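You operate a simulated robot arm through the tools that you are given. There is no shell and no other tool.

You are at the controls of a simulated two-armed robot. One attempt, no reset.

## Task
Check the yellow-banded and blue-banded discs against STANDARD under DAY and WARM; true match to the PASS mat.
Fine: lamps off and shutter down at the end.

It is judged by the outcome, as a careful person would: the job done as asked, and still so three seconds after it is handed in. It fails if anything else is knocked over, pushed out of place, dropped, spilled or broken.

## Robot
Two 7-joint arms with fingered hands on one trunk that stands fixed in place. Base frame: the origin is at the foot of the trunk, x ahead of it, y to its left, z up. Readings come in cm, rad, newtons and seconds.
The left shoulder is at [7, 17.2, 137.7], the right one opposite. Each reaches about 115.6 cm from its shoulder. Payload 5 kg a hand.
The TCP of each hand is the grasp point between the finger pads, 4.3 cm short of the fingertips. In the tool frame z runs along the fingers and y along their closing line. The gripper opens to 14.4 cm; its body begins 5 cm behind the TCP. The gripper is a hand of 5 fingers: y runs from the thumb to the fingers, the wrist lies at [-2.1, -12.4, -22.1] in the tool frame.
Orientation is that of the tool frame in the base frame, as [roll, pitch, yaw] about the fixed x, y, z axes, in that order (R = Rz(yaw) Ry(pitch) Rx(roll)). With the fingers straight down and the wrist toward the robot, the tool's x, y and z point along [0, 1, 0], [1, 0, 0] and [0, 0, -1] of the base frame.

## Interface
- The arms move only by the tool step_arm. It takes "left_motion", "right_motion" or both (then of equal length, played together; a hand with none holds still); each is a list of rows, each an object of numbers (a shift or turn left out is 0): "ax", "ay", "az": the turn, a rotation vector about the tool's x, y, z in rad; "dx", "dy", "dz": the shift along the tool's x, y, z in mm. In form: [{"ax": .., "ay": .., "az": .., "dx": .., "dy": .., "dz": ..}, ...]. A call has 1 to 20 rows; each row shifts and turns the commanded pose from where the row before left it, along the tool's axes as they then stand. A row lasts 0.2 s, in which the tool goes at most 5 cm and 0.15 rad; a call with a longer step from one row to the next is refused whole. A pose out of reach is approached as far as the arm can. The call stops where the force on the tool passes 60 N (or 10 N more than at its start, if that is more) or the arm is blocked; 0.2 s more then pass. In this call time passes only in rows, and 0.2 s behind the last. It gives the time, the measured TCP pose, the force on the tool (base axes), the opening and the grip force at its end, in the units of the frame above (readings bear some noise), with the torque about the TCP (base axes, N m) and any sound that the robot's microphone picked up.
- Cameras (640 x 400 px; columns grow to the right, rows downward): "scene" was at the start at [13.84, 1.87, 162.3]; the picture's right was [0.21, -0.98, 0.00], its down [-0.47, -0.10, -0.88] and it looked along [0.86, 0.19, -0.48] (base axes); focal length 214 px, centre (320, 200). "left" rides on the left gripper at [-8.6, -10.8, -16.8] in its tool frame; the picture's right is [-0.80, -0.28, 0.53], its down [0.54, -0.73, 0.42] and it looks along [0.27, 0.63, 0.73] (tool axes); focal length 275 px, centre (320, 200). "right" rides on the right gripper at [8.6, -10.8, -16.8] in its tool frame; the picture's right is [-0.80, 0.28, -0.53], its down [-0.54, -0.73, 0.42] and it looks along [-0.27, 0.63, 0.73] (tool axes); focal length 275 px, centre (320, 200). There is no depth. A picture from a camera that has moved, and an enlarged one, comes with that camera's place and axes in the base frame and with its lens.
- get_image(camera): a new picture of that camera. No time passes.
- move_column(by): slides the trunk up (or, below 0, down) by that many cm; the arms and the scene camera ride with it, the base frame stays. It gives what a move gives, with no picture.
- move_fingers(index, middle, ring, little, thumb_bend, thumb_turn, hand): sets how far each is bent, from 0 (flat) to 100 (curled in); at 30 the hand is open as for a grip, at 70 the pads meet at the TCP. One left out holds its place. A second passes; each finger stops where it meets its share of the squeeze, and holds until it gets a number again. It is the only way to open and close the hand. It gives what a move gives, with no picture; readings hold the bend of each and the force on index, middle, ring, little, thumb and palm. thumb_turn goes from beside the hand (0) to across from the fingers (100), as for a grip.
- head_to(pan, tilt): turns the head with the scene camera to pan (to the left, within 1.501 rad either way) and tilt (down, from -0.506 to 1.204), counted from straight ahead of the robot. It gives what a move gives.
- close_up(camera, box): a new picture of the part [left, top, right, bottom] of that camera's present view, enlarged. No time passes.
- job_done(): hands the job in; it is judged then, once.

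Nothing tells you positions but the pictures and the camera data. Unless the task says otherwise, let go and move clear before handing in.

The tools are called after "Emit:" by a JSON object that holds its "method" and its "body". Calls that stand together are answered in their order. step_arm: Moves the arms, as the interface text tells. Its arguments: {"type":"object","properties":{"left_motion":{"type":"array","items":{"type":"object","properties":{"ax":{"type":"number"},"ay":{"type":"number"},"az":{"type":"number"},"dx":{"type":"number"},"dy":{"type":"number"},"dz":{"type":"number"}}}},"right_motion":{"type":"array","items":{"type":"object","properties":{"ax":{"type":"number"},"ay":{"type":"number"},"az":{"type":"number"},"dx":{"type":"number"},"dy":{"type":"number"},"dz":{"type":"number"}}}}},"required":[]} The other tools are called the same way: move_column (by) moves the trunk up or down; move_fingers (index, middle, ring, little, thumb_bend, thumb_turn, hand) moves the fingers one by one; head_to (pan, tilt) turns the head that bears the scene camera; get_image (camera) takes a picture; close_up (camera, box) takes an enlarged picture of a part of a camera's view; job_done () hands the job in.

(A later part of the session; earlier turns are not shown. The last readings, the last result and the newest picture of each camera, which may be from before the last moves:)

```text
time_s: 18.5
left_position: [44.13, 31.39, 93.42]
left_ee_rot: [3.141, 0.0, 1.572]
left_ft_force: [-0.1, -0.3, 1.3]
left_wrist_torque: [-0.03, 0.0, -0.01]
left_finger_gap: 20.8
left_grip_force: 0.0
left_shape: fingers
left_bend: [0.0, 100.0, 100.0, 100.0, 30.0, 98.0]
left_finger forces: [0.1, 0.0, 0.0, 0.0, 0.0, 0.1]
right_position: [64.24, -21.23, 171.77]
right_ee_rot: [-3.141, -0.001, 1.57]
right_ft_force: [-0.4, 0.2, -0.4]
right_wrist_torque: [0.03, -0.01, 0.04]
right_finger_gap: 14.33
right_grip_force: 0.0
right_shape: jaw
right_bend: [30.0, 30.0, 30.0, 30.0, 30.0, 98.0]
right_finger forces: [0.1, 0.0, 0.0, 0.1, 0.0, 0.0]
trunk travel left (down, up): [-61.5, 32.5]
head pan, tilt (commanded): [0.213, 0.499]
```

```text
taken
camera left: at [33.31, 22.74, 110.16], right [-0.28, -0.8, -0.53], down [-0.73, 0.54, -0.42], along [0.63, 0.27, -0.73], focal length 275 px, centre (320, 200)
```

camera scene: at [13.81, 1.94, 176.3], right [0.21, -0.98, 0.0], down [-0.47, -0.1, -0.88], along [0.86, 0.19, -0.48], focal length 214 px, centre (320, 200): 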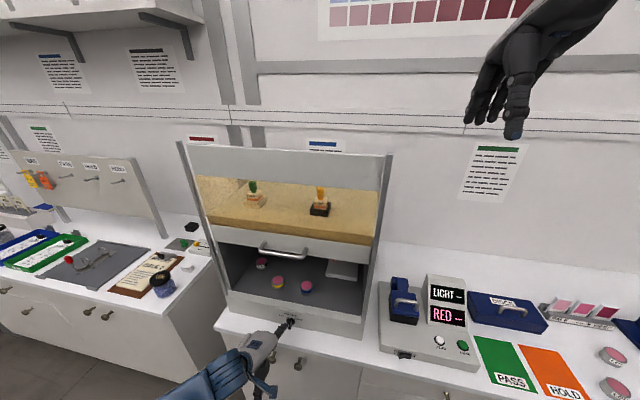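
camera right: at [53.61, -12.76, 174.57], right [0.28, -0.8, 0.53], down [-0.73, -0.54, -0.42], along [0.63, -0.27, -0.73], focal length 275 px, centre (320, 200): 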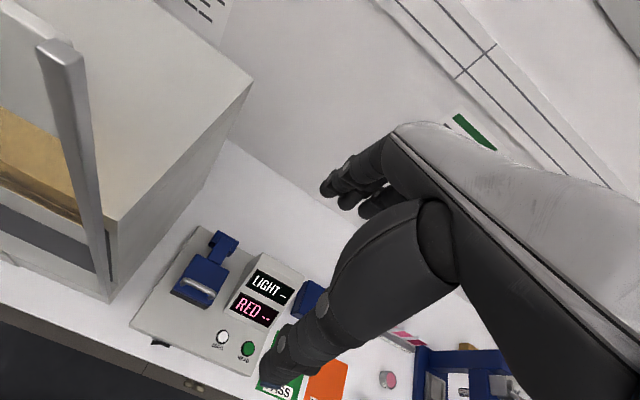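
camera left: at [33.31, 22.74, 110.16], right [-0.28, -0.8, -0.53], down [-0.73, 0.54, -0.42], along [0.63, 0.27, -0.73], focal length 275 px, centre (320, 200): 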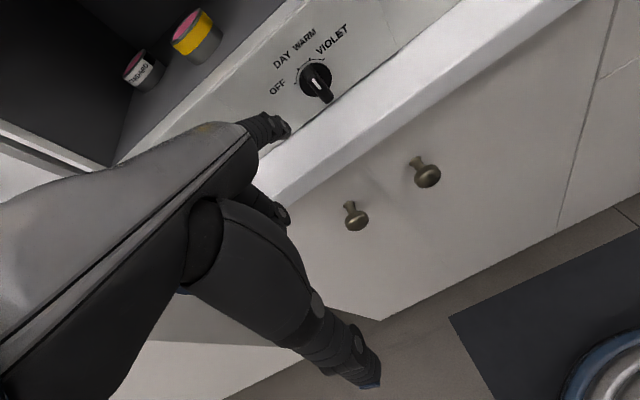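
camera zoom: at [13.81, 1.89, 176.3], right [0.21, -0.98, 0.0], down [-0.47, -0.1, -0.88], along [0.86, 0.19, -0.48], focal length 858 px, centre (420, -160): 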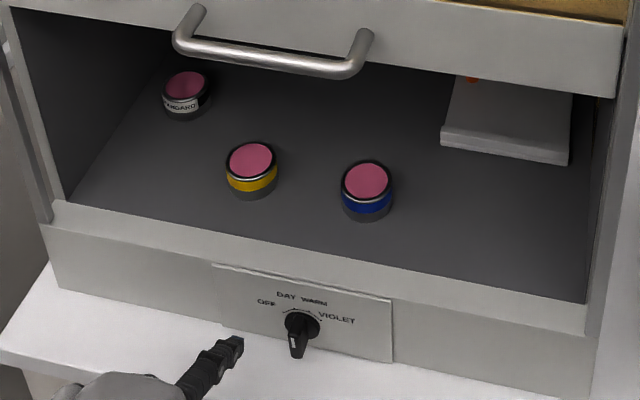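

The knob stays at about straight up (−3°), between positions, so there are no strong detents. I'll nudge it back about 17° to DAY by pushing the lower end of the bar rightward from the left.

Emit:
{"method": "step_arm", "body": {"left_motion": [{"dz": 8}, {"dy": 15, "dx": -20}, {"dx": -25}, {"dx": -5}, {"dx": -2}]}}

Emit:
{"method": "close_up", "body": {"camera": "scene", "box": [275, 308, 307, 328]}}

Emit:
{"method": "close_up", "body": {"camera": "scene", "box": [215, 240, 375, 340]}}

```text
time_s: 19.7
left_position: [45.69, 26.09, 92.8]
left_ee_rot: [-3.142, -0.001, 1.572]
left_ft_force: [-2.9, 10.2, 0.8]
left_wrist_torque: [-0.11, -0.06, 1.38]
left_finger_gap: 20.61
left_grip_force: 5.5
left_shape: fingers
left_bend: [1.0, 100.0, 100.0, 100.0, 30.0, 98.0]
left_finger forces: [10.5, 0.0, 0.0, 0.1, 0.1, 0.1]
right_position: [64.43, -21.18, 171.83]
right_ee_rot: [-3.141, 0.003, 1.571]
right_ft_force: [0.6, 0.3, -0.3]
right_wrist_torque: [-0.01, 0.02, 0.04]
right_finger_gap: 14.37
right_grip_force: 0.0
right_shape: jaw
right_bend: [30.0, 30.0, 30.0, 30.0, 30.0, 98.0]
right_finger forces: [0.0, 0.0, 0.0, 0.0, 0.0, 0.0]
trunk travel left (down, up): [-61.5, 32.5]
head pan, tilt (commanded): [0.213, 0.499]
```

```text
16.00 times, centred on (291, 318) of scene
camera zoom: at [13.84, 2.11, 176.29], right [0.21, -0.98, 0.0], down [-0.47, -0.1, -0.88], along [0.86, 0.19, -0.48], focal length 3432 px, centre (784, -1688)
```

zoom: 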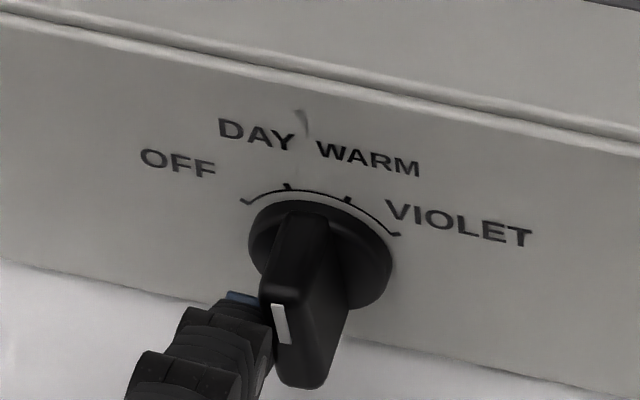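

```text
4.00 times, centred on (295, 290) of scene
camera zoom: at [13.84, 2.11, 176.29], right [0.21, -0.98, 0.0], down [-0.47, -0.1, -0.88], along [0.86, 0.19, -0.48], focal length 858 px, centre (420, -160)
```

zoom: 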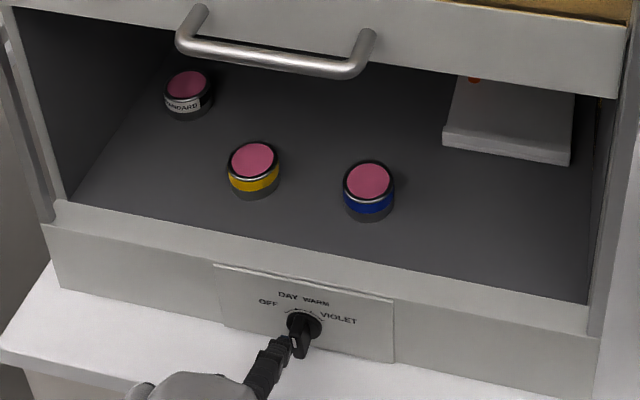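

Pushing there acts too close to the axis and the knob doesn't turn. I'll go around to the right side and push the top end of the bar leftward instead, which gives a better lever.

Emit:
{"method": "step_arm", "body": {"left_motion": [{"dx": 10}, {"dy": -30}, {"dz": -36, "dx": -20}, {"dx": -30}, {"dy": 15}, {"dy": 15}]}}

Emit:
{"method": "close_up", "body": {"camera": "scene", "box": [275, 308, 307, 328]}}

Emit:
{"method": "close_up", "body": {"camera": "left", "box": [230, 20, 390, 170]}}

```text
time_s: 21.1
left_position: [45.76, 21.95, 96.38]
left_ee_rot: [3.14, -0.001, 1.572]
left_ft_force: [0.2, -0.4, -0.1]
left_wrist_torque: [0.01, 0.02, -0.02]
left_finger_gap: 20.82
left_grip_force: 0.1
left_shape: fingers
left_bend: [0.0, 100.0, 100.0, 100.0, 30.0, 98.0]
left_finger forces: [0.0, 0.0, 0.0, 0.0, 0.0, 0.1]
right_position: [64.36, -21.26, 171.83]
right_ee_rot: [3.141, 0.0, 1.57]
right_ft_force: [0.4, -0.4, -0.2]
right_wrist_torque: [-0.05, 0.03, 0.01]
right_finger_gap: 14.37
right_grip_force: 0.0
right_shape: jaw
right_bend: [30.0, 30.0, 30.0, 30.0, 30.0, 98.0]
right_finger forces: [0.0, 0.0, 0.1, 0.0, 0.0, 0.0]
trunk travel left (down, up): [-61.5, 32.5]
head pan, tilt (commanded): [0.213, 0.499]
```

```text
16.00 times, centred on (291, 318) of scene
camera zoom: at [13.86, 1.91, 176.3], right [0.21, -0.98, 0.0], down [-0.47, -0.1, -0.88], along [0.86, 0.19, -0.48], focal length 3432 px, centre (784, -1688)
```

zoom: 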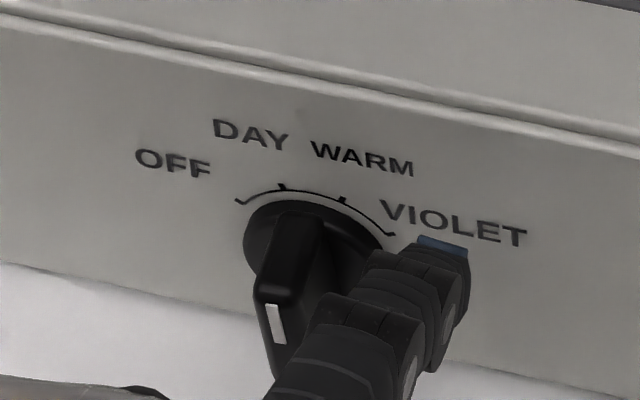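

```text
2.67 times, centred on (310, 95) of left
camera zoom: at [34.95, 13.43, 113.05], right [-0.28, -0.8, -0.53], down [-0.73, 0.54, -0.42], along [0.63, 0.27, -0.73], focal length 734 px, centre (347, 480)
```

zoom: 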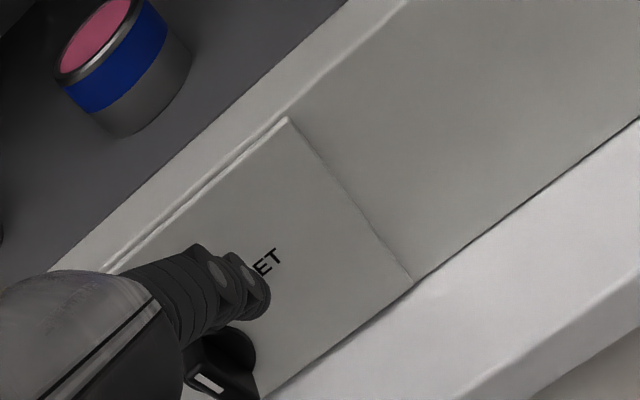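

The tip is right of the knob, level with its upper part. Now I'll push left slowly toward DAY.

Emit:
{"method": "step_arm", "body": {"left_motion": [{"dx": 15}, {"dx": 3}, {"dx": 2}, {"dx": 2}, {"dx": 2}]}}

Emit:
{"method": "close_up", "body": {"camera": "scene", "box": [275, 308, 307, 328]}}

Emit:
{"method": "close_up", "body": {"camera": "scene", "box": [215, 240, 375, 340]}}

```text
time_s: 22.3
left_position: [45.75, 24.36, 96.37]
left_ee_rot: [-3.141, -0.001, 1.571]
left_ft_force: [-0.2, -0.2, 0.0]
left_wrist_torque: [0.03, 0.04, -0.03]
left_finger_gap: 20.82
left_grip_force: 0.1
left_shape: fingers
left_bend: [0.0, 100.0, 100.0, 100.0, 30.0, 98.0]
left_finger forces: [0.0, 0.0, 0.1, 0.1, 0.1, 0.0]
right_position: [64.35, -21.22, 171.77]
right_ee_rot: [-3.14, 0.0, 1.57]
right_ft_force: [0.2, 0.2, -0.5]
right_wrist_torque: [-0.01, 0.03, -0.03]
right_finger_gap: 14.35
right_grip_force: 0.2
right_shape: jaw
right_bend: [30.0, 30.0, 30.0, 30.0, 30.0, 98.0]
right_finger forces: [0.0, 0.0, 0.0, 0.0, 0.0, 0.0]
trunk travel left (down, up): [-61.5, 32.5]
head pan, tilt (commanded): [0.213, 0.499]
```

```text
16.00 times, centred on (291, 318) of scene
camera zoom: at [13.81, 1.9, 176.3], right [0.21, -0.98, 0.0], down [-0.47, -0.1, -0.88], along [0.86, 0.19, -0.48], focal length 3432 px, centre (784, -1688)
```

zoom: 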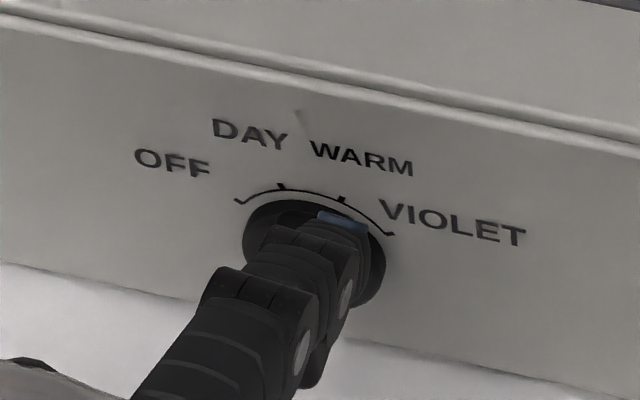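

```text
4.00 times, centred on (295, 290) of scene
camera zoom: at [13.81, 1.9, 176.3], right [0.21, -0.98, 0.0], down [-0.47, -0.1, -0.88], along [0.86, 0.19, -0.48], focal length 858 px, centre (420, -160)
```

zoom: 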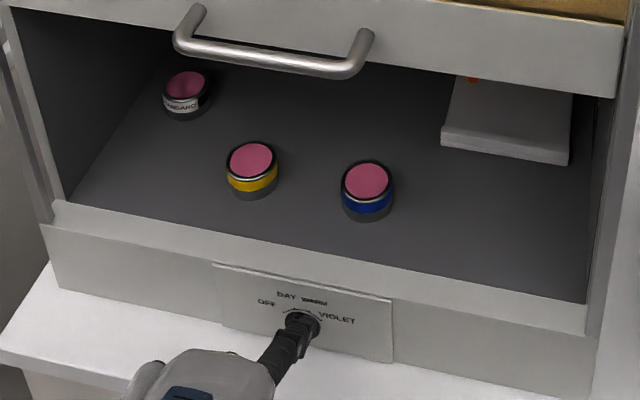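

The finger passed just above the bar's top end without contact. I'll go back right, lower about 1 cm, and push left again.

Emit:
{"method": "step_arm", "body": {"left_motion": [{"dx": -24}, {"dz": 11}, {"dx": 15}, {"dx": 3}, {"dx": 2}, {"dx": 2}]}}

Emit:
{"method": "close_up", "body": {"camera": "scene", "box": [275, 308, 307, 328]}}

Emit:
{"method": "close_up", "body": {"camera": "scene", "box": [215, 240, 375, 340]}}

```text
time_s: 23.7
left_position: [45.78, 24.18, 95.33]
left_ee_rot: [3.141, 0.001, 1.572]
left_ft_force: [0.0, 0.2, -0.3]
left_wrist_torque: [-0.03, 0.02, -0.04]
left_finger_gap: 20.82
left_grip_force: 0.3
left_shape: fingers
left_bend: [0.0, 100.0, 100.0, 100.0, 30.0, 98.0]
left_finger forces: [0.2, 0.0, 0.0, 0.0, 0.1, 0.0]
right_position: [64.36, -21.31, 171.82]
right_ee_rot: [-3.141, 0.001, 1.57]
right_ft_force: [0.3, 0.6, -0.2]
right_wrist_torque: [-0.05, -0.03, -0.02]
right_finger_gap: 14.36
right_grip_force: 0.1
right_shape: jaw
right_bend: [30.0, 30.0, 30.0, 30.0, 30.0, 98.0]
right_finger forces: [0.1, 0.0, 0.0, 0.0, 0.0, 0.0]
trunk travel left (down, up): [-61.5, 32.5]
head pan, tilt (commanded): [0.213, 0.499]
```

```text
16.00 times, centred on (291, 318) of scene
camera zoom: at [13.8, 1.93, 176.3], right [0.21, -0.98, 0.0], down [-0.47, -0.1, -0.88], along [0.86, 0.19, -0.48], focal length 3432 px, centre (784, -1688)
```

zoom: 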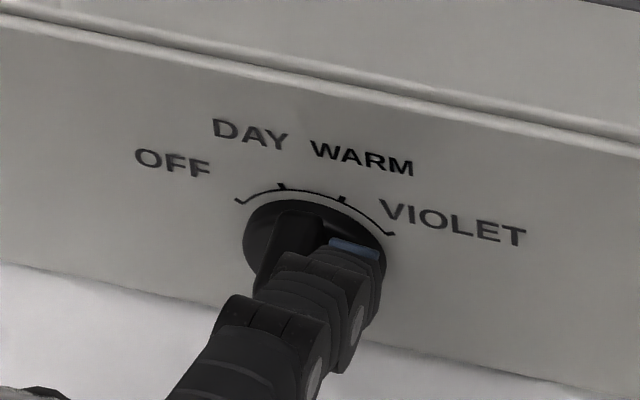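

```text
4.00 times, centred on (295, 290) of scene
camera zoom: at [13.8, 1.93, 176.3], right [0.21, -0.98, 0.0], down [-0.47, -0.1, -0.88], along [0.86, 0.19, -0.48], focal length 858 px, centre (420, -160)
```

zoom: 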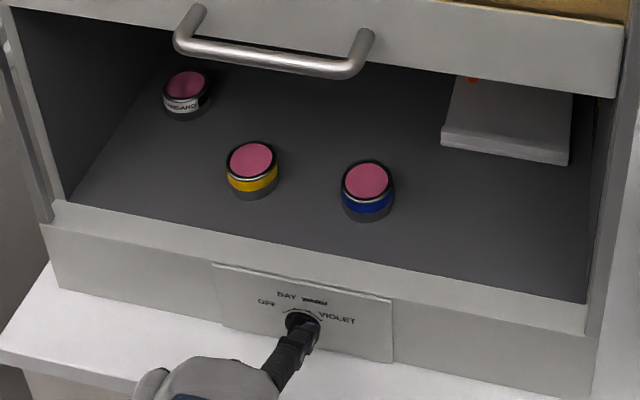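

The fingertip is now alongside the bar's top. I'll continue left in 2 mm steps.

Emit:
{"method": "step_arm", "body": {"left_motion": [{"dx": 2}, {"dx": 2}, {"dx": 2}]}}

Emit:
{"method": "close_up", "body": {"camera": "scene", "box": [275, 308, 307, 328]}}

Emit:
{"method": "close_up", "body": {"camera": "scene", "box": [215, 240, 375, 340]}}

```text
time_s: 24.5
left_position: [45.81, 24.77, 95.31]
left_ee_rot: [-3.14, 0.0, 1.571]
left_ft_force: [-0.2, -0.6, 1.2]
left_wrist_torque: [0.0, -0.09, -0.17]
left_finger_gap: 20.87
left_grip_force: 1.0
left_shape: fingers
left_bend: [0.0, 100.0, 100.0, 100.0, 30.0, 98.0]
left_finger forces: [1.4, 0.0, 0.0, 0.1, 0.0, 0.0]
right_position: [64.34, -21.27, 171.78]
right_ee_rot: [-3.142, 0.001, 1.57]
right_ft_force: [0.0, -0.1, 0.2]
right_wrist_torque: [-0.02, 0.01, 0.02]
right_finger_gap: 14.35
right_grip_force: 0.0
right_shape: jaw
right_bend: [30.0, 30.0, 30.0, 30.0, 30.0, 98.0]
right_finger forces: [0.1, 0.1, 0.1, 0.0, 0.0, 0.0]
trunk travel left (down, up): [-61.5, 32.5]
head pan, tilt (commanded): [0.213, 0.499]
```

```text
16.00 times, centred on (291, 318) of scene
camera zoom: at [13.81, 1.85, 176.3], right [0.21, -0.98, 0.0], down [-0.47, -0.1, -0.88], along [0.86, 0.19, -0.48], focal length 3432 px, centre (784, -1688)
```

zoom: 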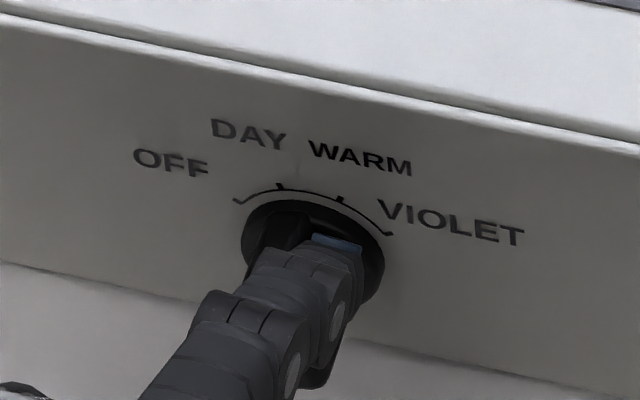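

```text
4.00 times, centred on (295, 290) of scene
camera zoom: at [13.81, 1.85, 176.3], right [0.21, -0.98, 0.0], down [-0.47, -0.1, -0.88], along [0.86, 0.19, -0.48], focal length 858 px, centre (420, -160)
```

zoom: 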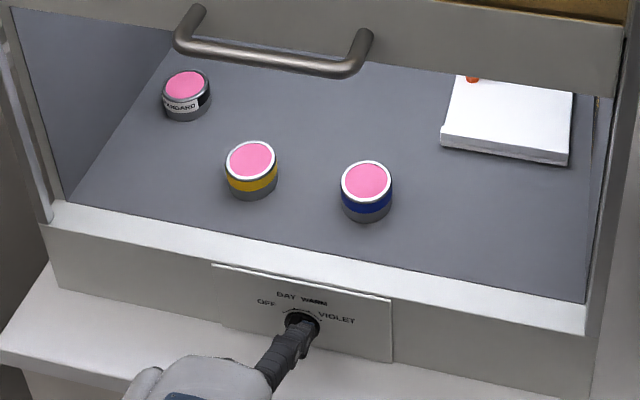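

The DAY lamp came on. I'll nudge 2 mm more to settle it properly in the DAY position and then compare disc colours.

Emit:
{"method": "step_arm", "body": {"left_motion": [{"dx": 2}, {"dx": 1}]}}

Emit:
{"method": "step_arm", "body": {"left_motion": [{"dx": -10}, {"dx": -10, "dy": -20}, {"dx": -10, "dy": -20}]}}

Emit:
{"method": "close_up", "body": {"camera": "scene", "box": [275, 308, 307, 328]}}

Emit:
{"method": "close_up", "body": {"camera": "scene", "box": [250, 253, 274, 268]}}

Emit:
{"method": "close_up", "body": {"camera": "scene", "box": [266, 272, 290, 287]}}

Emit:
{"method": "close_up", "body": {"camera": "scene", "box": [295, 277, 319, 292]}}

Emit:
{"method": "close_up", "body": {"camera": "scene", "box": [245, 250, 325, 300]}}

```text
time_s: 25.1
left_position: [45.72, 25.02, 95.44]
left_ee_rot: [-3.142, 0.0, 1.569]
left_ft_force: [0.7, -1.5, 0.8]
left_wrist_torque: [-0.02, -0.01, -0.23]
left_finger_gap: 20.86
left_grip_force: 0.5
left_shape: fingers
left_bend: [0.0, 100.0, 100.0, 100.0, 30.0, 98.0]
left_finger forces: [1.5, 0.0, 0.1, 0.0, 0.1, 0.0]
right_position: [64.15, -21.43, 171.86]
right_ee_rot: [-3.14, -0.002, 1.571]
right_ft_force: [-0.1, -0.2, 0.6]
right_wrist_torque: [0.01, -0.02, -0.01]
right_finger_gap: 14.35
right_grip_force: 0.0
right_shape: jaw
right_bend: [30.0, 30.0, 30.0, 30.0, 30.0, 98.0]
right_finger forces: [0.0, 0.0, 0.1, 0.0, 0.0, 0.1]
trunk travel left (down, up): [-61.5, 32.5]
head pan, tilt (commanded): [0.213, 0.499]
```

```text
time_s: 25.9
left_position: [41.69, 22.17, 95.35]
left_ee_rot: [3.14, 0.001, 1.573]
left_ft_force: [-0.2, 0.1, 0.6]
left_wrist_torque: [-0.02, -0.03, -0.01]
left_finger_gap: 20.81
left_grip_force: 0.0
left_shape: fingers
left_bend: [0.0, 100.0, 100.0, 100.0, 30.0, 98.0]
left_finger forces: [0.0, 0.0, 0.1, 0.0, 0.1, 0.0]
right_position: [64.09, -21.42, 171.96]
right_ee_rot: [-3.141, 0.0, 1.57]
right_ft_force: [-0.1, -1.0, 0.3]
right_wrist_torque: [0.01, -0.05, -0.03]
right_finger_gap: 14.34
right_grip_force: 0.0
right_shape: jaw
right_bend: [30.0, 30.0, 30.0, 30.0, 30.0, 98.0]
right_finger forces: [0.1, 0.0, 0.0, 0.0, 0.0, 0.0]
trunk travel left (down, up): [-61.5, 32.5]
head pan, tilt (commanded): [0.213, 0.499]
```

```text
16.00 times, centred on (291, 318) of scene
camera zoom: at [13.64, 1.8, 176.31], right [0.21, -0.98, 0.0], down [-0.47, -0.1, -0.88], along [0.86, 0.19, -0.48], focal length 3432 px, centre (784, -1688)
```

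zoom: 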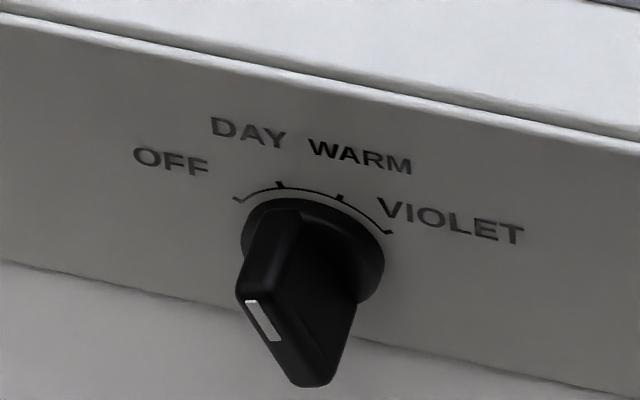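

```text
16.00 times, centred on (262, 260) of scene
camera zoom: at [13.64, 1.8, 176.31], right [0.21, -0.98, 0.0], down [-0.47, -0.1, -0.88], along [0.86, 0.19, -0.48], focal length 3432 px, centre (1248, -768)
```

zoom: 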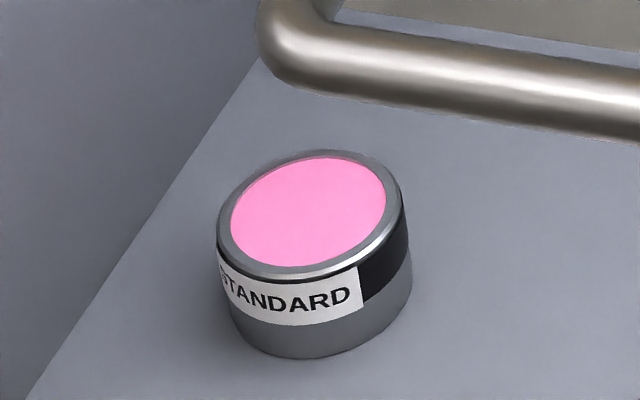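

```text
16.00 times, centred on (278, 280) of scene
camera zoom: at [13.64, 1.8, 176.31], right [0.21, -0.98, 0.0], down [-0.47, -0.1, -0.88], along [0.86, 0.19, -0.48], focal length 3432 px, centre (992, -1072)
```

zoom: 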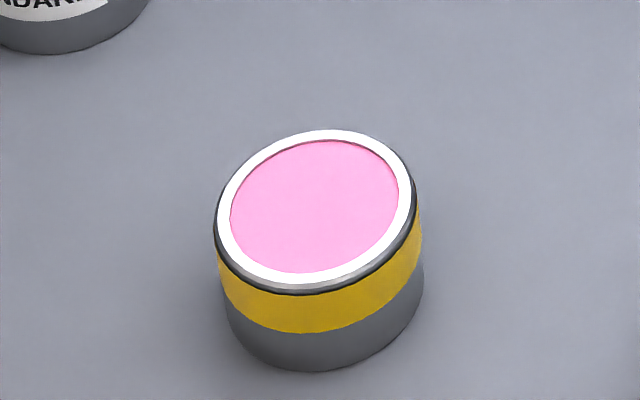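

```text
16.00 times, centred on (307, 284) of scene
camera zoom: at [13.64, 1.8, 176.31], right [0.21, -0.98, 0.0], down [-0.47, -0.1, -0.88], along [0.86, 0.19, -0.48], focal length 3432 px, centre (528, -1152)
```

zoom: 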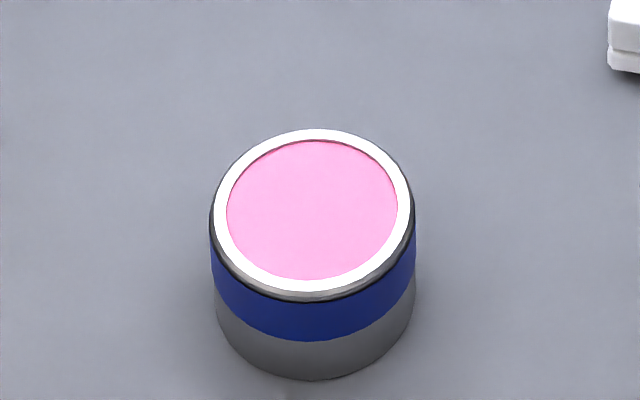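

```text
8.00 times, centred on (285, 275) of scene
camera zoom: at [13.64, 1.8, 176.31], right [0.21, -0.98, 0.0], down [-0.47, -0.1, -0.88], along [0.86, 0.19, -0.48], focal length 1716 px, centre (600, -400)
```

zoom: 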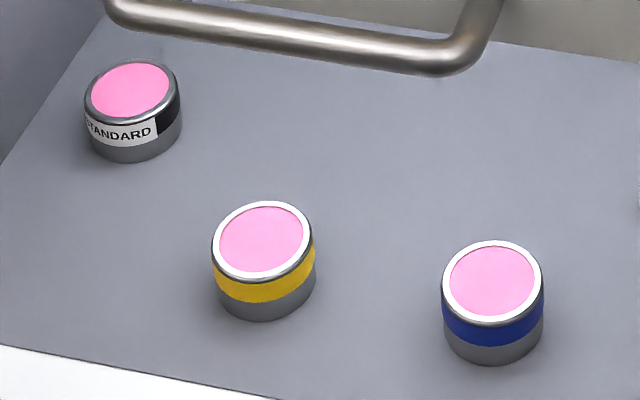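

Under DAY both candidates look similar to the standard (brightness varies with position). Now I'll go around to the left side and push the bar's top end right toward WARM.

Emit:
{"method": "step_arm", "body": {"left_motion": [{"dx": 40}, {"dx": 35}, {"dy": 20}, {"dy": 20}, {"dx": -20}, {"dx": -10}, {"dx": -5}]}}

Emit:
{"method": "close_up", "body": {"camera": "scene", "box": [275, 308, 307, 328]}}

Emit:
{"method": "close_up", "body": {"camera": "scene", "box": [215, 240, 375, 340]}}

```text
time_s: 27.5
left_position: [45.81, 26.02, 95.25]
left_ee_rot: [3.141, 0.0, 1.571]
left_ft_force: [-0.9, 0.5, 2.6]
left_wrist_torque: [-0.03, -0.32, 0.13]
left_finger_gap: 20.98
left_grip_force: 1.2
left_shape: fingers
left_bend: [0.0, 100.0, 100.0, 100.0, 30.0, 98.0]
left_finger forces: [2.0, 0.0, 0.0, 0.0, 0.1, 0.0]
right_position: [64.44, -21.25, 171.85]
right_ee_rot: [-3.14, -0.001, 1.571]
right_ft_force: [0.4, 0.3, 0.4]
right_wrist_torque: [0.01, -0.01, 0.02]
right_finger_gap: 14.35
right_grip_force: 0.1
right_shape: jaw
right_bend: [30.0, 30.0, 30.0, 30.0, 30.0, 98.0]
right_finger forces: [0.1, 0.0, 0.0, 0.0, 0.1, 0.0]
trunk travel left (down, up): [-61.5, 32.5]
head pan, tilt (commanded): [0.213, 0.499]
```

```text
16.00 times, centred on (291, 318) of scene
camera zoom: at [13.91, 1.83, 176.29], right [0.21, -0.98, 0.0], down [-0.47, -0.1, -0.88], along [0.86, 0.19, -0.48], focal length 3432 px, centre (784, -1688)
```

zoom: 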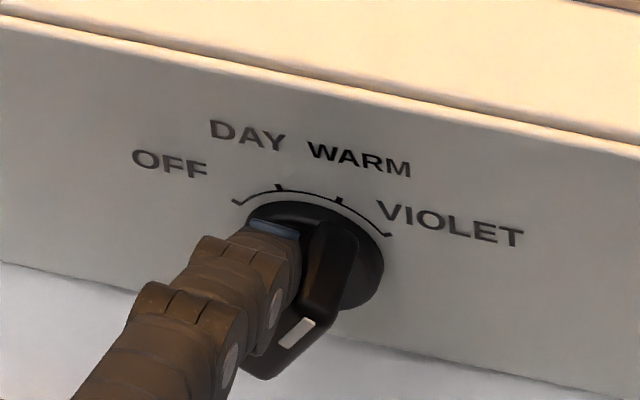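

```text
4.00 times, centred on (295, 290) of scene
camera zoom: at [13.91, 1.83, 176.29], right [0.21, -0.98, 0.0], down [-0.47, -0.1, -0.88], along [0.86, 0.19, -0.48], focal length 858 px, centre (420, -160)
```

zoom: 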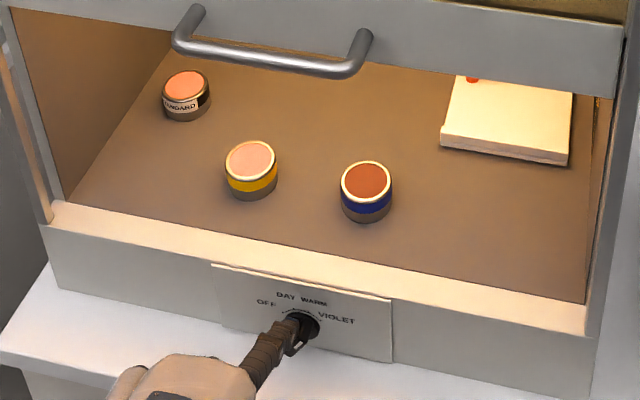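

WARM is on, and the blue-banded disc turns clearly dark brown-red while yellow stays like the standard. I'll zoom to confirm.

Emit:
{"method": "close_up", "body": {"camera": "scene", "box": [245, 250, 325, 300]}}

Emit:
{"method": "close_up", "body": {"camera": "scene", "box": [250, 253, 274, 268]}}

Emit:
{"method": "close_up", "body": {"camera": "scene", "box": [266, 272, 290, 287]}}

Emit:
{"method": "close_up", "body": {"camera": "scene", "box": [295, 277, 319, 292]}}

```text
8.00 times, centred on (285, 275) of scene
camera zoom: at [13.91, 1.83, 176.29], right [0.21, -0.98, 0.0], down [-0.47, -0.1, -0.88], along [0.86, 0.19, -0.48], focal length 1716 px, centre (600, -400)
```

zoom: 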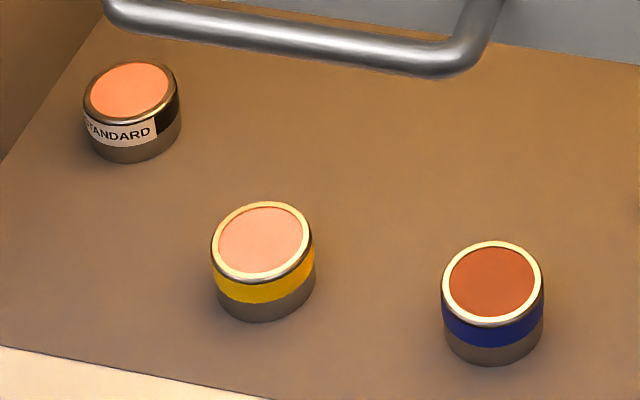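

```text
16.00 times, centred on (262, 260) of scene
camera zoom: at [13.91, 1.83, 176.29], right [0.21, -0.98, 0.0], down [-0.47, -0.1, -0.88], along [0.86, 0.19, -0.48], focal length 3432 px, centre (1248, -768)
```

zoom: 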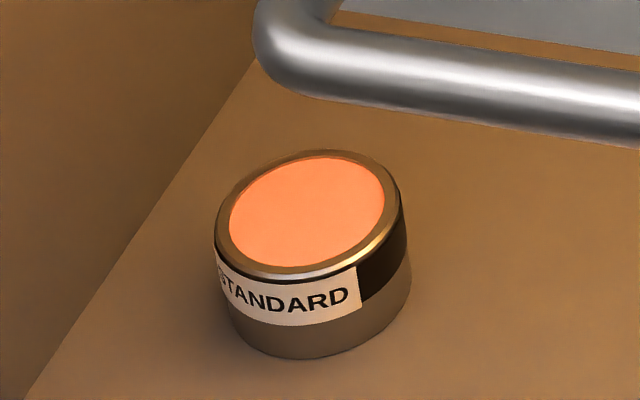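

```text
16.00 times, centred on (278, 280) of scene
camera zoom: at [13.91, 1.83, 176.29], right [0.21, -0.98, 0.0], down [-0.47, -0.1, -0.88], along [0.86, 0.19, -0.48], focal length 3432 px, centre (992, -1072)
```

zoom: 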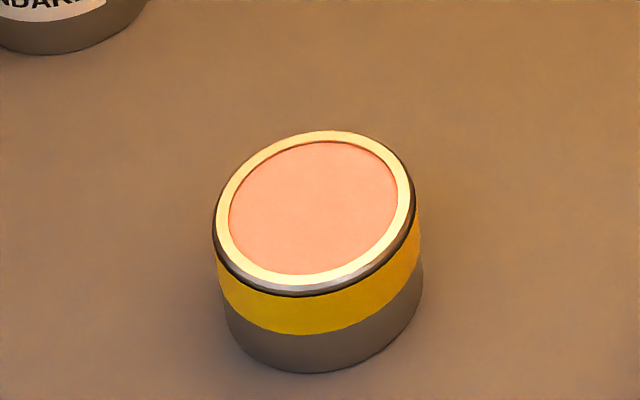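

```text
16.00 times, centred on (307, 284) of scene
camera zoom: at [13.91, 1.83, 176.29], right [0.21, -0.98, 0.0], down [-0.47, -0.1, -0.88], along [0.86, 0.19, -0.48], focal length 3432 px, centre (528, -1152)
```

zoom: 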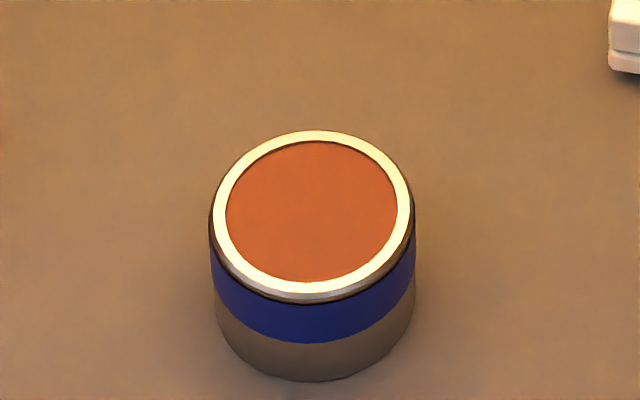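

Yellow stays matched to STANDARD under both lamps; blue fails under WARM, so yellow is the true match. Now I'll return the knob to OFF by going round to the right and sweeping the bar's top end left.

Emit:
{"method": "step_arm", "body": {"left_motion": [{"dx": 10}, {"dx": 5, "dy": -20}, {"dy": -20}, {"dx": -30}, {"dx": -30, "dz": 4}, {"dy": 20}, {"dy": 20}, {"dx": 10}, {"dx": 5}, {"dx": 4, "dz": -2}, {"dx": 4, "dz": -2}, {"dx": 4}]}}

Emit:
{"method": "close_up", "body": {"camera": "scene", "box": [275, 308, 307, 328]}}

Emit:
{"method": "close_up", "body": {"camera": "scene", "box": [215, 240, 375, 340]}}

```text
time_s: 30.1
left_position: [45.81, 24.08, 95.22]
left_ee_rot: [-3.141, -0.001, 1.572]
left_ft_force: [-1.1, -3.0, 3.3]
left_wrist_torque: [0.0, -0.36, -0.46]
left_finger_gap: 20.92
left_grip_force: 1.5
left_shape: fingers
left_bend: [0.0, 100.0, 100.0, 100.0, 30.0, 98.0]
left_finger forces: [3.8, 0.0, 0.1, 0.0, 0.0, 0.0]
right_position: [64.23, -21.25, 171.8]
right_ee_rot: [-3.14, 0.0, 1.57]
right_ft_force: [-0.5, 0.6, 0.5]
right_wrist_torque: [-0.01, -0.01, 0.0]
right_finger_gap: 14.34
right_grip_force: 0.1
right_shape: jaw
right_bend: [30.0, 30.0, 30.0, 30.0, 30.0, 98.0]
right_finger forces: [0.1, 0.0, 0.1, 0.0, 0.0, 0.0]
trunk travel left (down, up): [-61.5, 32.5]
head pan, tilt (commanded): [0.213, 0.499]
```

```text
16.00 times, centred on (291, 318) of scene
camera zoom: at [13.72, 1.83, 176.31], right [0.21, -0.98, 0.0], down [-0.47, -0.1, -0.88], along [0.86, 0.19, -0.48], focal length 3432 px, centre (784, -1688)
```

zoom: 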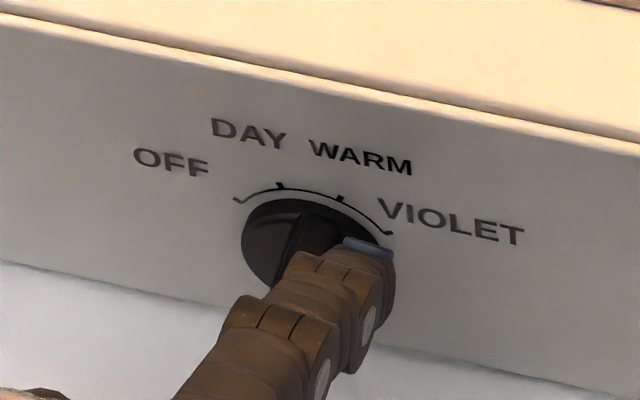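

```text
4.00 times, centred on (295, 290) of scene
camera zoom: at [13.72, 1.83, 176.31], right [0.21, -0.98, 0.0], down [-0.47, -0.1, -0.88], along [0.86, 0.19, -0.48], focal length 858 px, centre (420, -160)
```

zoom: 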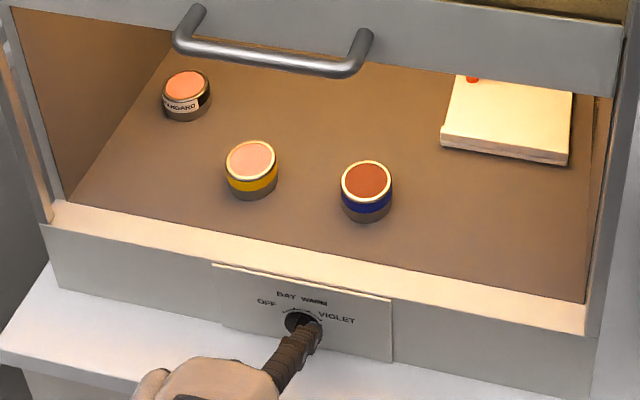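

The finger is engaged on the right of the bar. I'll continue sweeping left to the OFF mark.

Emit:
{"method": "step_arm", "body": {"left_motion": [{"dx": 3}, {"dx": 3}, {"dx": 3}, {"dx": 3}, {"dx": 3}, {"dx": 3}]}}

Emit:
{"method": "close_up", "body": {"camera": "scene", "box": [275, 308, 307, 328]}}

Emit:
{"method": "close_up", "body": {"camera": "left", "box": [230, 60, 390, 210]}}

```text
time_s: 31.5
left_position: [45.7, 26.03, 95.23]
left_ee_rot: [3.141, 0.001, 1.571]
left_ft_force: [-0.1, -0.3, 0.4]
left_wrist_torque: [-0.01, -0.08, -0.19]
left_finger_gap: 20.95
left_grip_force: 0.6
left_shape: fingers
left_bend: [0.0, 100.0, 100.0, 100.0, 30.0, 98.0]
left_finger forces: [1.1, 0.0, 0.1, 0.1, 0.1, 0.0]
right_position: [64.4, -21.41, 171.72]
right_ee_rot: [-3.141, 0.0, 1.57]
right_ft_force: [-0.6, 0.3, 0.4]
right_wrist_torque: [0.0, 0.02, 0.02]
right_finger_gap: 14.35
right_grip_force: 0.0
right_shape: jaw
right_bend: [30.0, 30.0, 30.0, 30.0, 30.0, 98.0]
right_finger forces: [0.1, 0.0, 0.0, 0.0, 0.0, 0.1]
trunk travel left (down, up): [-61.5, 32.5]
head pan, tilt (commanded): [0.213, 0.499]
```

```text
16.00 times, centred on (291, 318) of scene
camera zoom: at [13.82, 1.85, 176.3], right [0.21, -0.98, 0.0], down [-0.47, -0.1, -0.88], along [0.86, 0.19, -0.48], focal length 3432 px, centre (784, -1688)
```

zoom: 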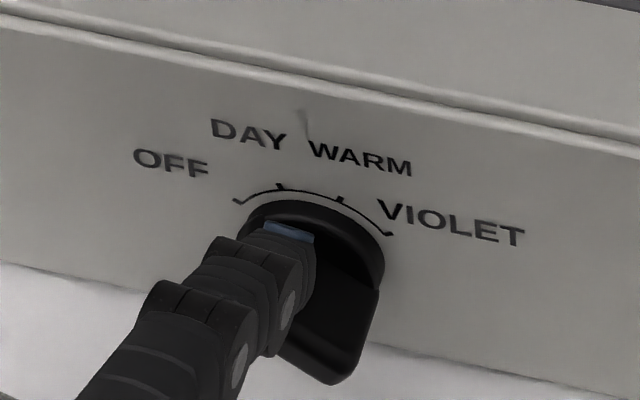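

```text
2.67 times, centred on (310, 135) of left
camera zoom: at [34.95, 17.42, 112.01], right [-0.28, -0.8, -0.53], down [-0.73, 0.54, -0.42], along [0.63, 0.27, -0.73], focal length 734 px, centre (347, 373)
```

zoom: 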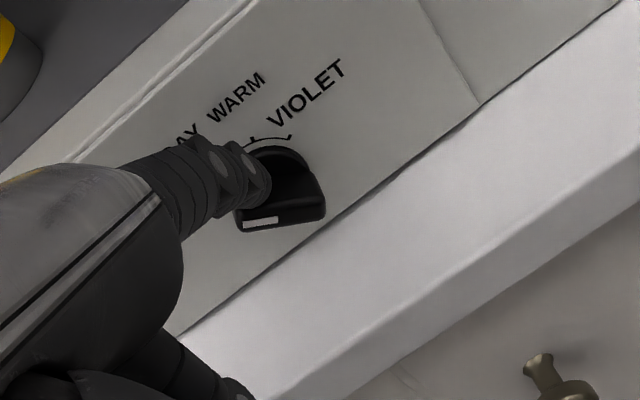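

Lamp is off and the pointer is at about −56°. I'll nudge 2 mm more toward OFF, then withdraw upward and compare with the starting look.

Emit:
{"method": "step_arm", "body": {"left_motion": [{"dx": 2}, {"dz": -15}, {"dz": -15, "dy": -20}, {"dy": -20}]}}

Emit:
{"method": "close_up", "body": {"camera": "scene", "box": [275, 308, 307, 328]}}

Emit:
{"method": "get_image", "body": {"camera": "left"}}

Emit:
{"method": "get_image", "body": {"camera": "scene"}}

```text
time_s: 32.5
left_position: [41.75, 26.17, 98.41]
left_ee_rot: [3.141, -0.001, 1.571]
left_ft_force: [0.2, 0.5, 0.0]
left_wrist_torque: [-0.01, -0.03, 0.01]
left_finger_gap: 20.86
left_grip_force: 0.0
left_shape: fingers
left_bend: [0.0, 100.0, 100.0, 100.0, 30.0, 97.0]
left_finger forces: [0.1, 0.0, 0.0, 0.0, 0.0, 0.0]
right_position: [64.17, -21.46, 171.89]
right_ee_rot: [3.14, -0.002, 1.57]
right_ft_force: [0.1, -0.6, 0.8]
right_wrist_torque: [0.0, -0.08, -0.02]
right_finger_gap: 14.36
right_grip_force: 0.1
right_shape: jaw
right_bend: [30.0, 30.0, 30.0, 30.0, 30.0, 98.0]
right_finger forces: [0.1, 0.0, 0.0, 0.1, 0.0, 0.0]
trunk travel left (down, up): [-61.5, 32.5]
head pan, tilt (commanded): [0.213, 0.499]
```

```text
16.00 times, centred on (291, 318) of scene
camera zoom: at [13.62, 1.83, 176.31], right [0.21, -0.98, 0.0], down [-0.47, -0.1, -0.88], along [0.86, 0.19, -0.48], focal length 3432 px, centre (784, -1688)
```

zoom: 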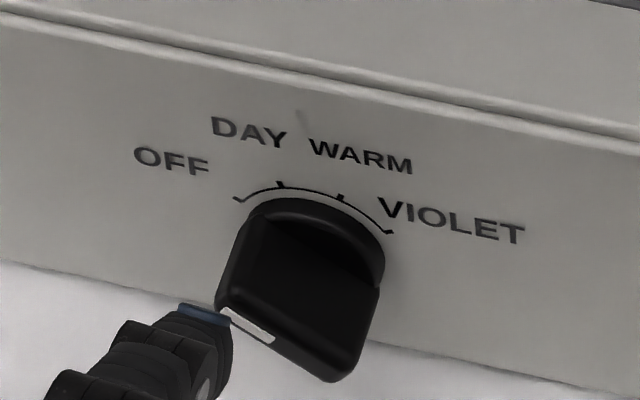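

```text
taken
camera left: at [30.88, 17.61, 115.21], right [-0.28, -0.8, -0.53], down [-0.73, 0.54, -0.42], along [0.63, 0.27, -0.73], focal length 275 px, centre (320, 200)
```

left: 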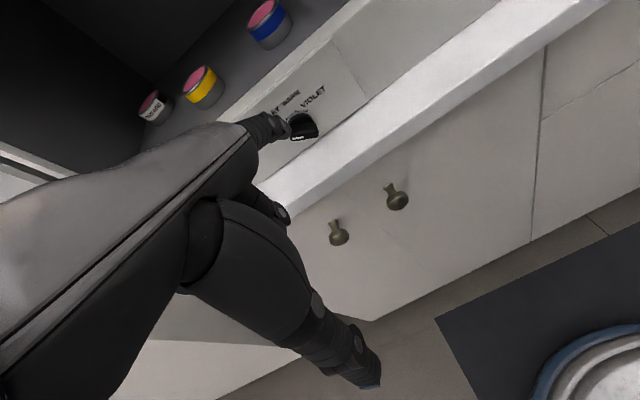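

```text
taken
camera scene: at [13.62, 1.83, 176.31], right [0.21, -0.98, 0.0], down [-0.47, -0.1, -0.88], along [0.86, 0.19, -0.48], focal length 214 px, centre (320, 200)
```

scene: 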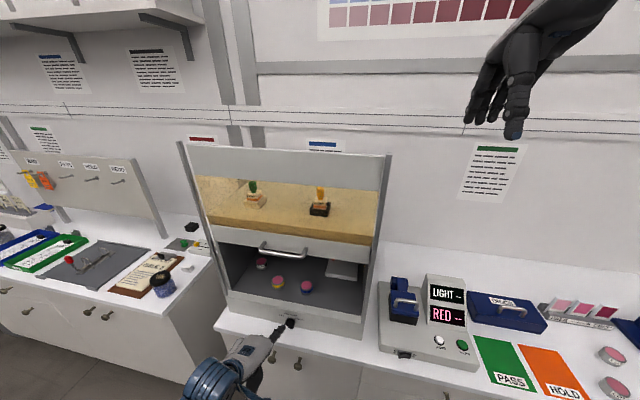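

The knob is back at OFF and the lamp is dark. The yellow disc's top is at about [72.1, 32.6, 103.2]; the right arm will carry it to the PASS mat, so I'll first move the left hand away to the left and up.

Emit:
{"method": "step_arm", "body": {"left_motion": [{"dx": 30}, {"dx": 30}, {"dx": 30}, {"dx": 30}, {"dx": 30}, {"dx": 30}, {"dx": 30}, {"dx": 30}, {"dx": 30}, {"dz": -40}, {"dz": -40}, {"dz": -40}, {"dz": -40}, {"dz": -40}, {"dz": -40}, {"dz": -40}, {"dz": -40}]}}

Emit:
{"method": "get_image", "body": {"camera": "scene"}}

Emit:
{"method": "get_image", "body": {"camera": "right"}}

```text
time_s: 36.1
left_position: [41.98, 53.25, 130.38]
left_ee_rot: [-3.139, 0.0, 1.573]
left_ft_force: [0.1, -0.2, 0.4]
left_wrist_torque: [0.0, -0.01, 0.0]
left_finger_gap: 20.82
left_grip_force: 0.0
left_shape: fingers
left_bend: [0.0, 100.0, 100.0, 100.0, 30.0, 98.0]
left_finger forces: [0.0, 0.0, 0.0, 0.0, 0.1, 0.0]
right_position: [64.52, -21.38, 171.79]
right_ee_rot: [-3.139, 0.0, 1.57]
right_ft_force: [-0.2, 0.0, -0.7]
right_wrist_torque: [0.01, 0.01, -0.01]
right_finger_gap: 14.39
right_grip_force: 0.1
right_shape: jaw
right_bend: [30.0, 30.0, 30.0, 30.0, 30.0, 98.0]
right_finger forces: [0.0, 0.0, 0.1, 0.1, 0.0, 0.0]
trunk travel left (down, up): [-61.5, 32.5]
head pan, tilt (commanded): [0.213, 0.499]
```

```text
taken
camera scene: at [13.92, 1.83, 176.28], right [0.21, -0.98, 0.0], down [-0.47, -0.1, -0.88], along [0.86, 0.19, -0.48], focal length 214 px, centre (320, 200)
```

scene: 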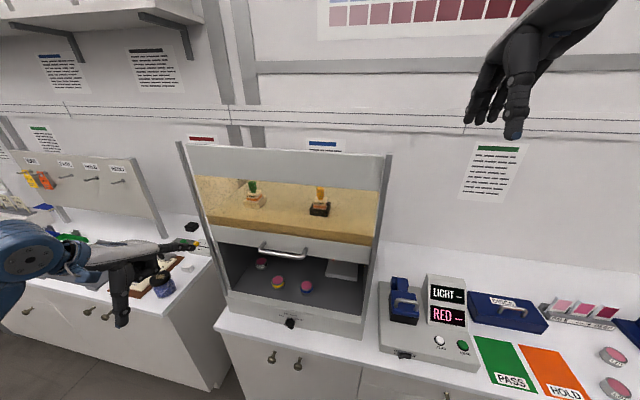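

```text
taken
camera right: at [53.63, -12.87, 188.54], right [0.28, -0.8, 0.53], down [-0.73, -0.54, -0.42], along [0.63, -0.27, -0.73], focal length 275 px, centre (320, 200)
```

right: 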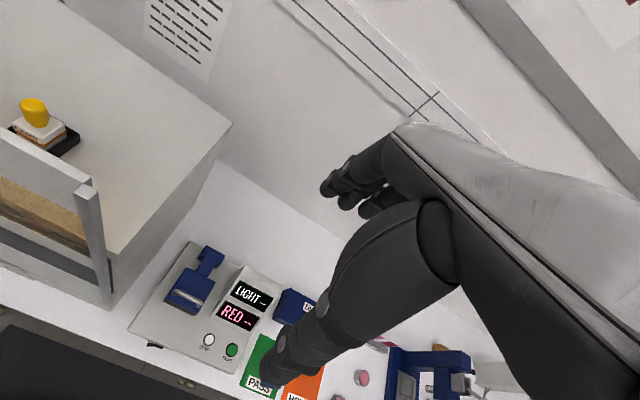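

Left hand is parked to the side. I'll lower the trunk 22 cm so the right forearm can enter the booth low, under the shutter.

Emit:
{"method": "move_column", "body": {"by": -22}}

Emit:
{"method": "move_fingers", "body": {"hand": "right", "index": 45, "middle": 45, "ring": 45, "little": 45, "thumb_bend": 45, "thumb_turn": 100}}

Emit:
{"method": "get_image", "body": {"camera": "scene"}}

Emit:
{"method": "get_image", "body": {"camera": "right"}}

```text
time_s: 38.4
left_position: [41.92, 53.21, 108.29]
left_ee_rot: [-3.14, -0.001, 1.57]
left_ft_force: [0.3, -0.7, 0.3]
left_wrist_torque: [0.01, -0.02, 0.0]
left_finger_gap: 20.82
left_grip_force: 0.0
left_shape: fingers
left_bend: [0.0, 100.0, 100.0, 100.0, 30.0, 98.0]
left_finger forces: [0.0, 0.1, 0.0, 0.0, 0.1, 0.0]
right_position: [64.38, -21.34, 149.83]
right_ee_rot: [-3.141, 0.0, 1.571]
right_ft_force: [0.1, 0.0, -0.3]
right_wrist_torque: [-0.01, -0.03, 0.02]
right_finger_gap: 14.34
right_grip_force: 0.1
right_shape: jaw
right_bend: [30.0, 30.0, 30.0, 30.0, 30.0, 98.0]
right_finger forces: [0.0, 0.0, 0.1, 0.0, 0.0, 0.0]
trunk travel left (down, up): [-39.5, 54.5]
head pan, tilt (commanded): [0.213, 0.499]
```

```text
time_s: 39.4
left_position: [42.07, 53.31, 108.29]
left_ee_rot: [-3.141, -0.001, 1.57]
left_ft_force: [0.1, 0.9, 0.1]
left_wrist_torque: [0.0, -0.01, 0.0]
left_finger_gap: 20.82
left_grip_force: 0.1
left_shape: fingers
left_bend: [0.0, 100.0, 100.0, 100.0, 30.0, 98.0]
left_finger forces: [0.1, 0.1, 0.1, 0.0, 0.1, 0.0]
right_position: [64.35, -21.27, 149.79]
right_ee_rot: [-3.14, 0.001, 1.572]
right_ft_force: [0.1, 0.1, -0.3]
right_wrist_torque: [0.01, 0.0, 0.01]
right_finger_gap: 9.68
right_grip_force: 0.1
right_shape: fingers
right_bend: [45.0, 45.0, 45.0, 45.0, 45.0, 99.0]
right_finger forces: [0.0, 0.0, 0.0, 0.0, 0.1, 0.0]
trunk travel left (down, up): [-39.5, 54.5]
head pan, tilt (commanded): [0.213, 0.499]
```

```text
taken
camera scene: at [13.82, 1.87, 154.3], right [0.21, -0.98, 0.0], down [-0.47, -0.1, -0.88], along [0.86, 0.19, -0.48], focal length 214 px, centre (320, 200)
```

scene: 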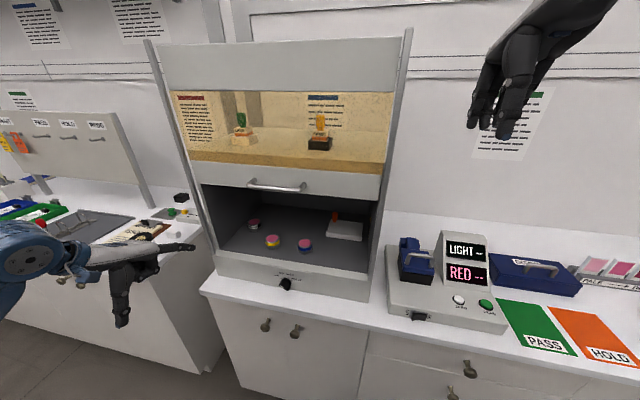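

```text
taken
camera right: at [53.52, -12.84, 166.58], right [0.28, -0.8, 0.53], down [-0.73, -0.54, -0.42], along [0.63, -0.27, -0.73], focal length 275 px, centre (320, 200)
```

right: 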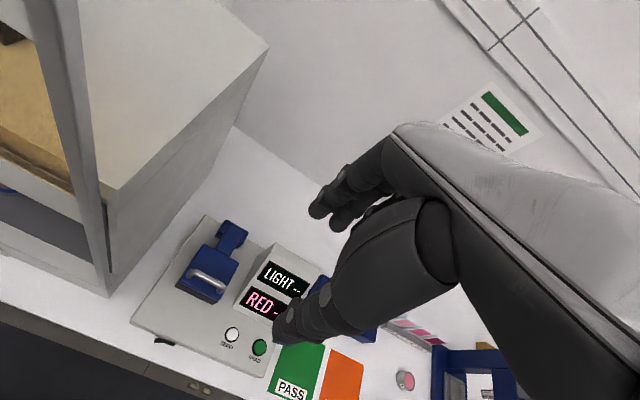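

I'll take a close-up of the booth from this lower viewpoint to triangulate disc, shutter edge and handle accurately.

Emit:
{"method": "close_up", "body": {"camera": "scene", "box": [190, 165, 400, 296]}}

Emit:
{"method": "close_up", "body": {"camera": "scene", "box": [235, 205, 331, 265]}}

Emit:
{"method": "close_up", "body": {"camera": "scene", "box": [380, 220, 640, 380]}}

```text
3.05 times, centred on (295, 230) of scene
camera zoom: at [13.82, 1.87, 154.3], right [0.21, -0.98, 0.0], down [-0.47, -0.1, -0.88], along [0.86, 0.19, -0.48], focal length 654 px, centre (396, 107)
```

zoom: 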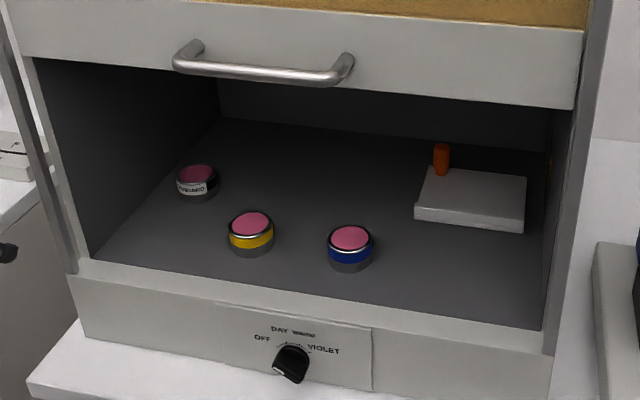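

```text
6.67 times, centred on (283, 235) of scene
camera zoom: at [13.82, 1.87, 154.3], right [0.21, -0.98, 0.0], down [-0.47, -0.1, -0.88], along [0.86, 0.19, -0.48], focal length 1430 px, centre (567, -33)
```

zoom: 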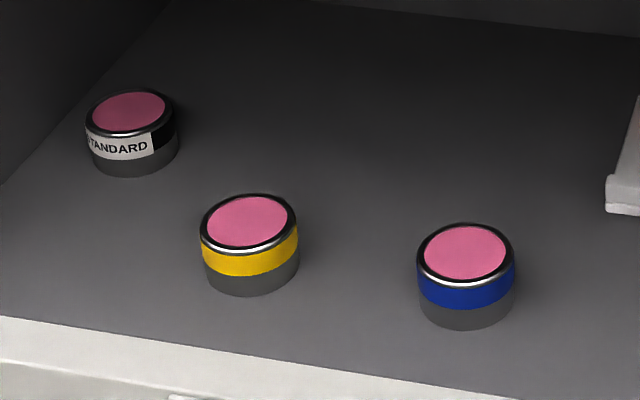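

```text
2.46 times, centred on (510, 300) of scene
camera zoom: at [13.82, 1.87, 154.3], right [0.21, -0.98, 0.0], down [-0.47, -0.1, -0.88], along [0.86, 0.19, -0.48], focal length 528 px, centre (-148, -46)
```

zoom: 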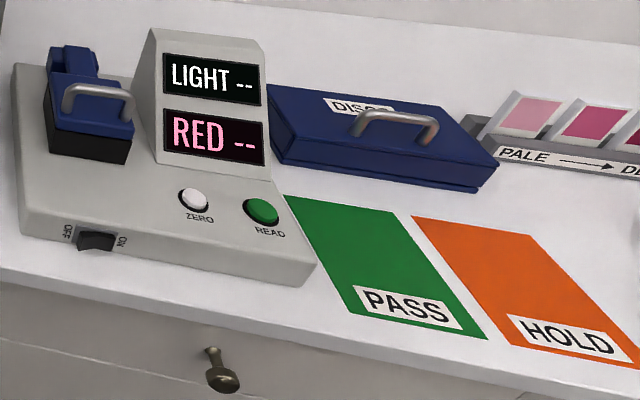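

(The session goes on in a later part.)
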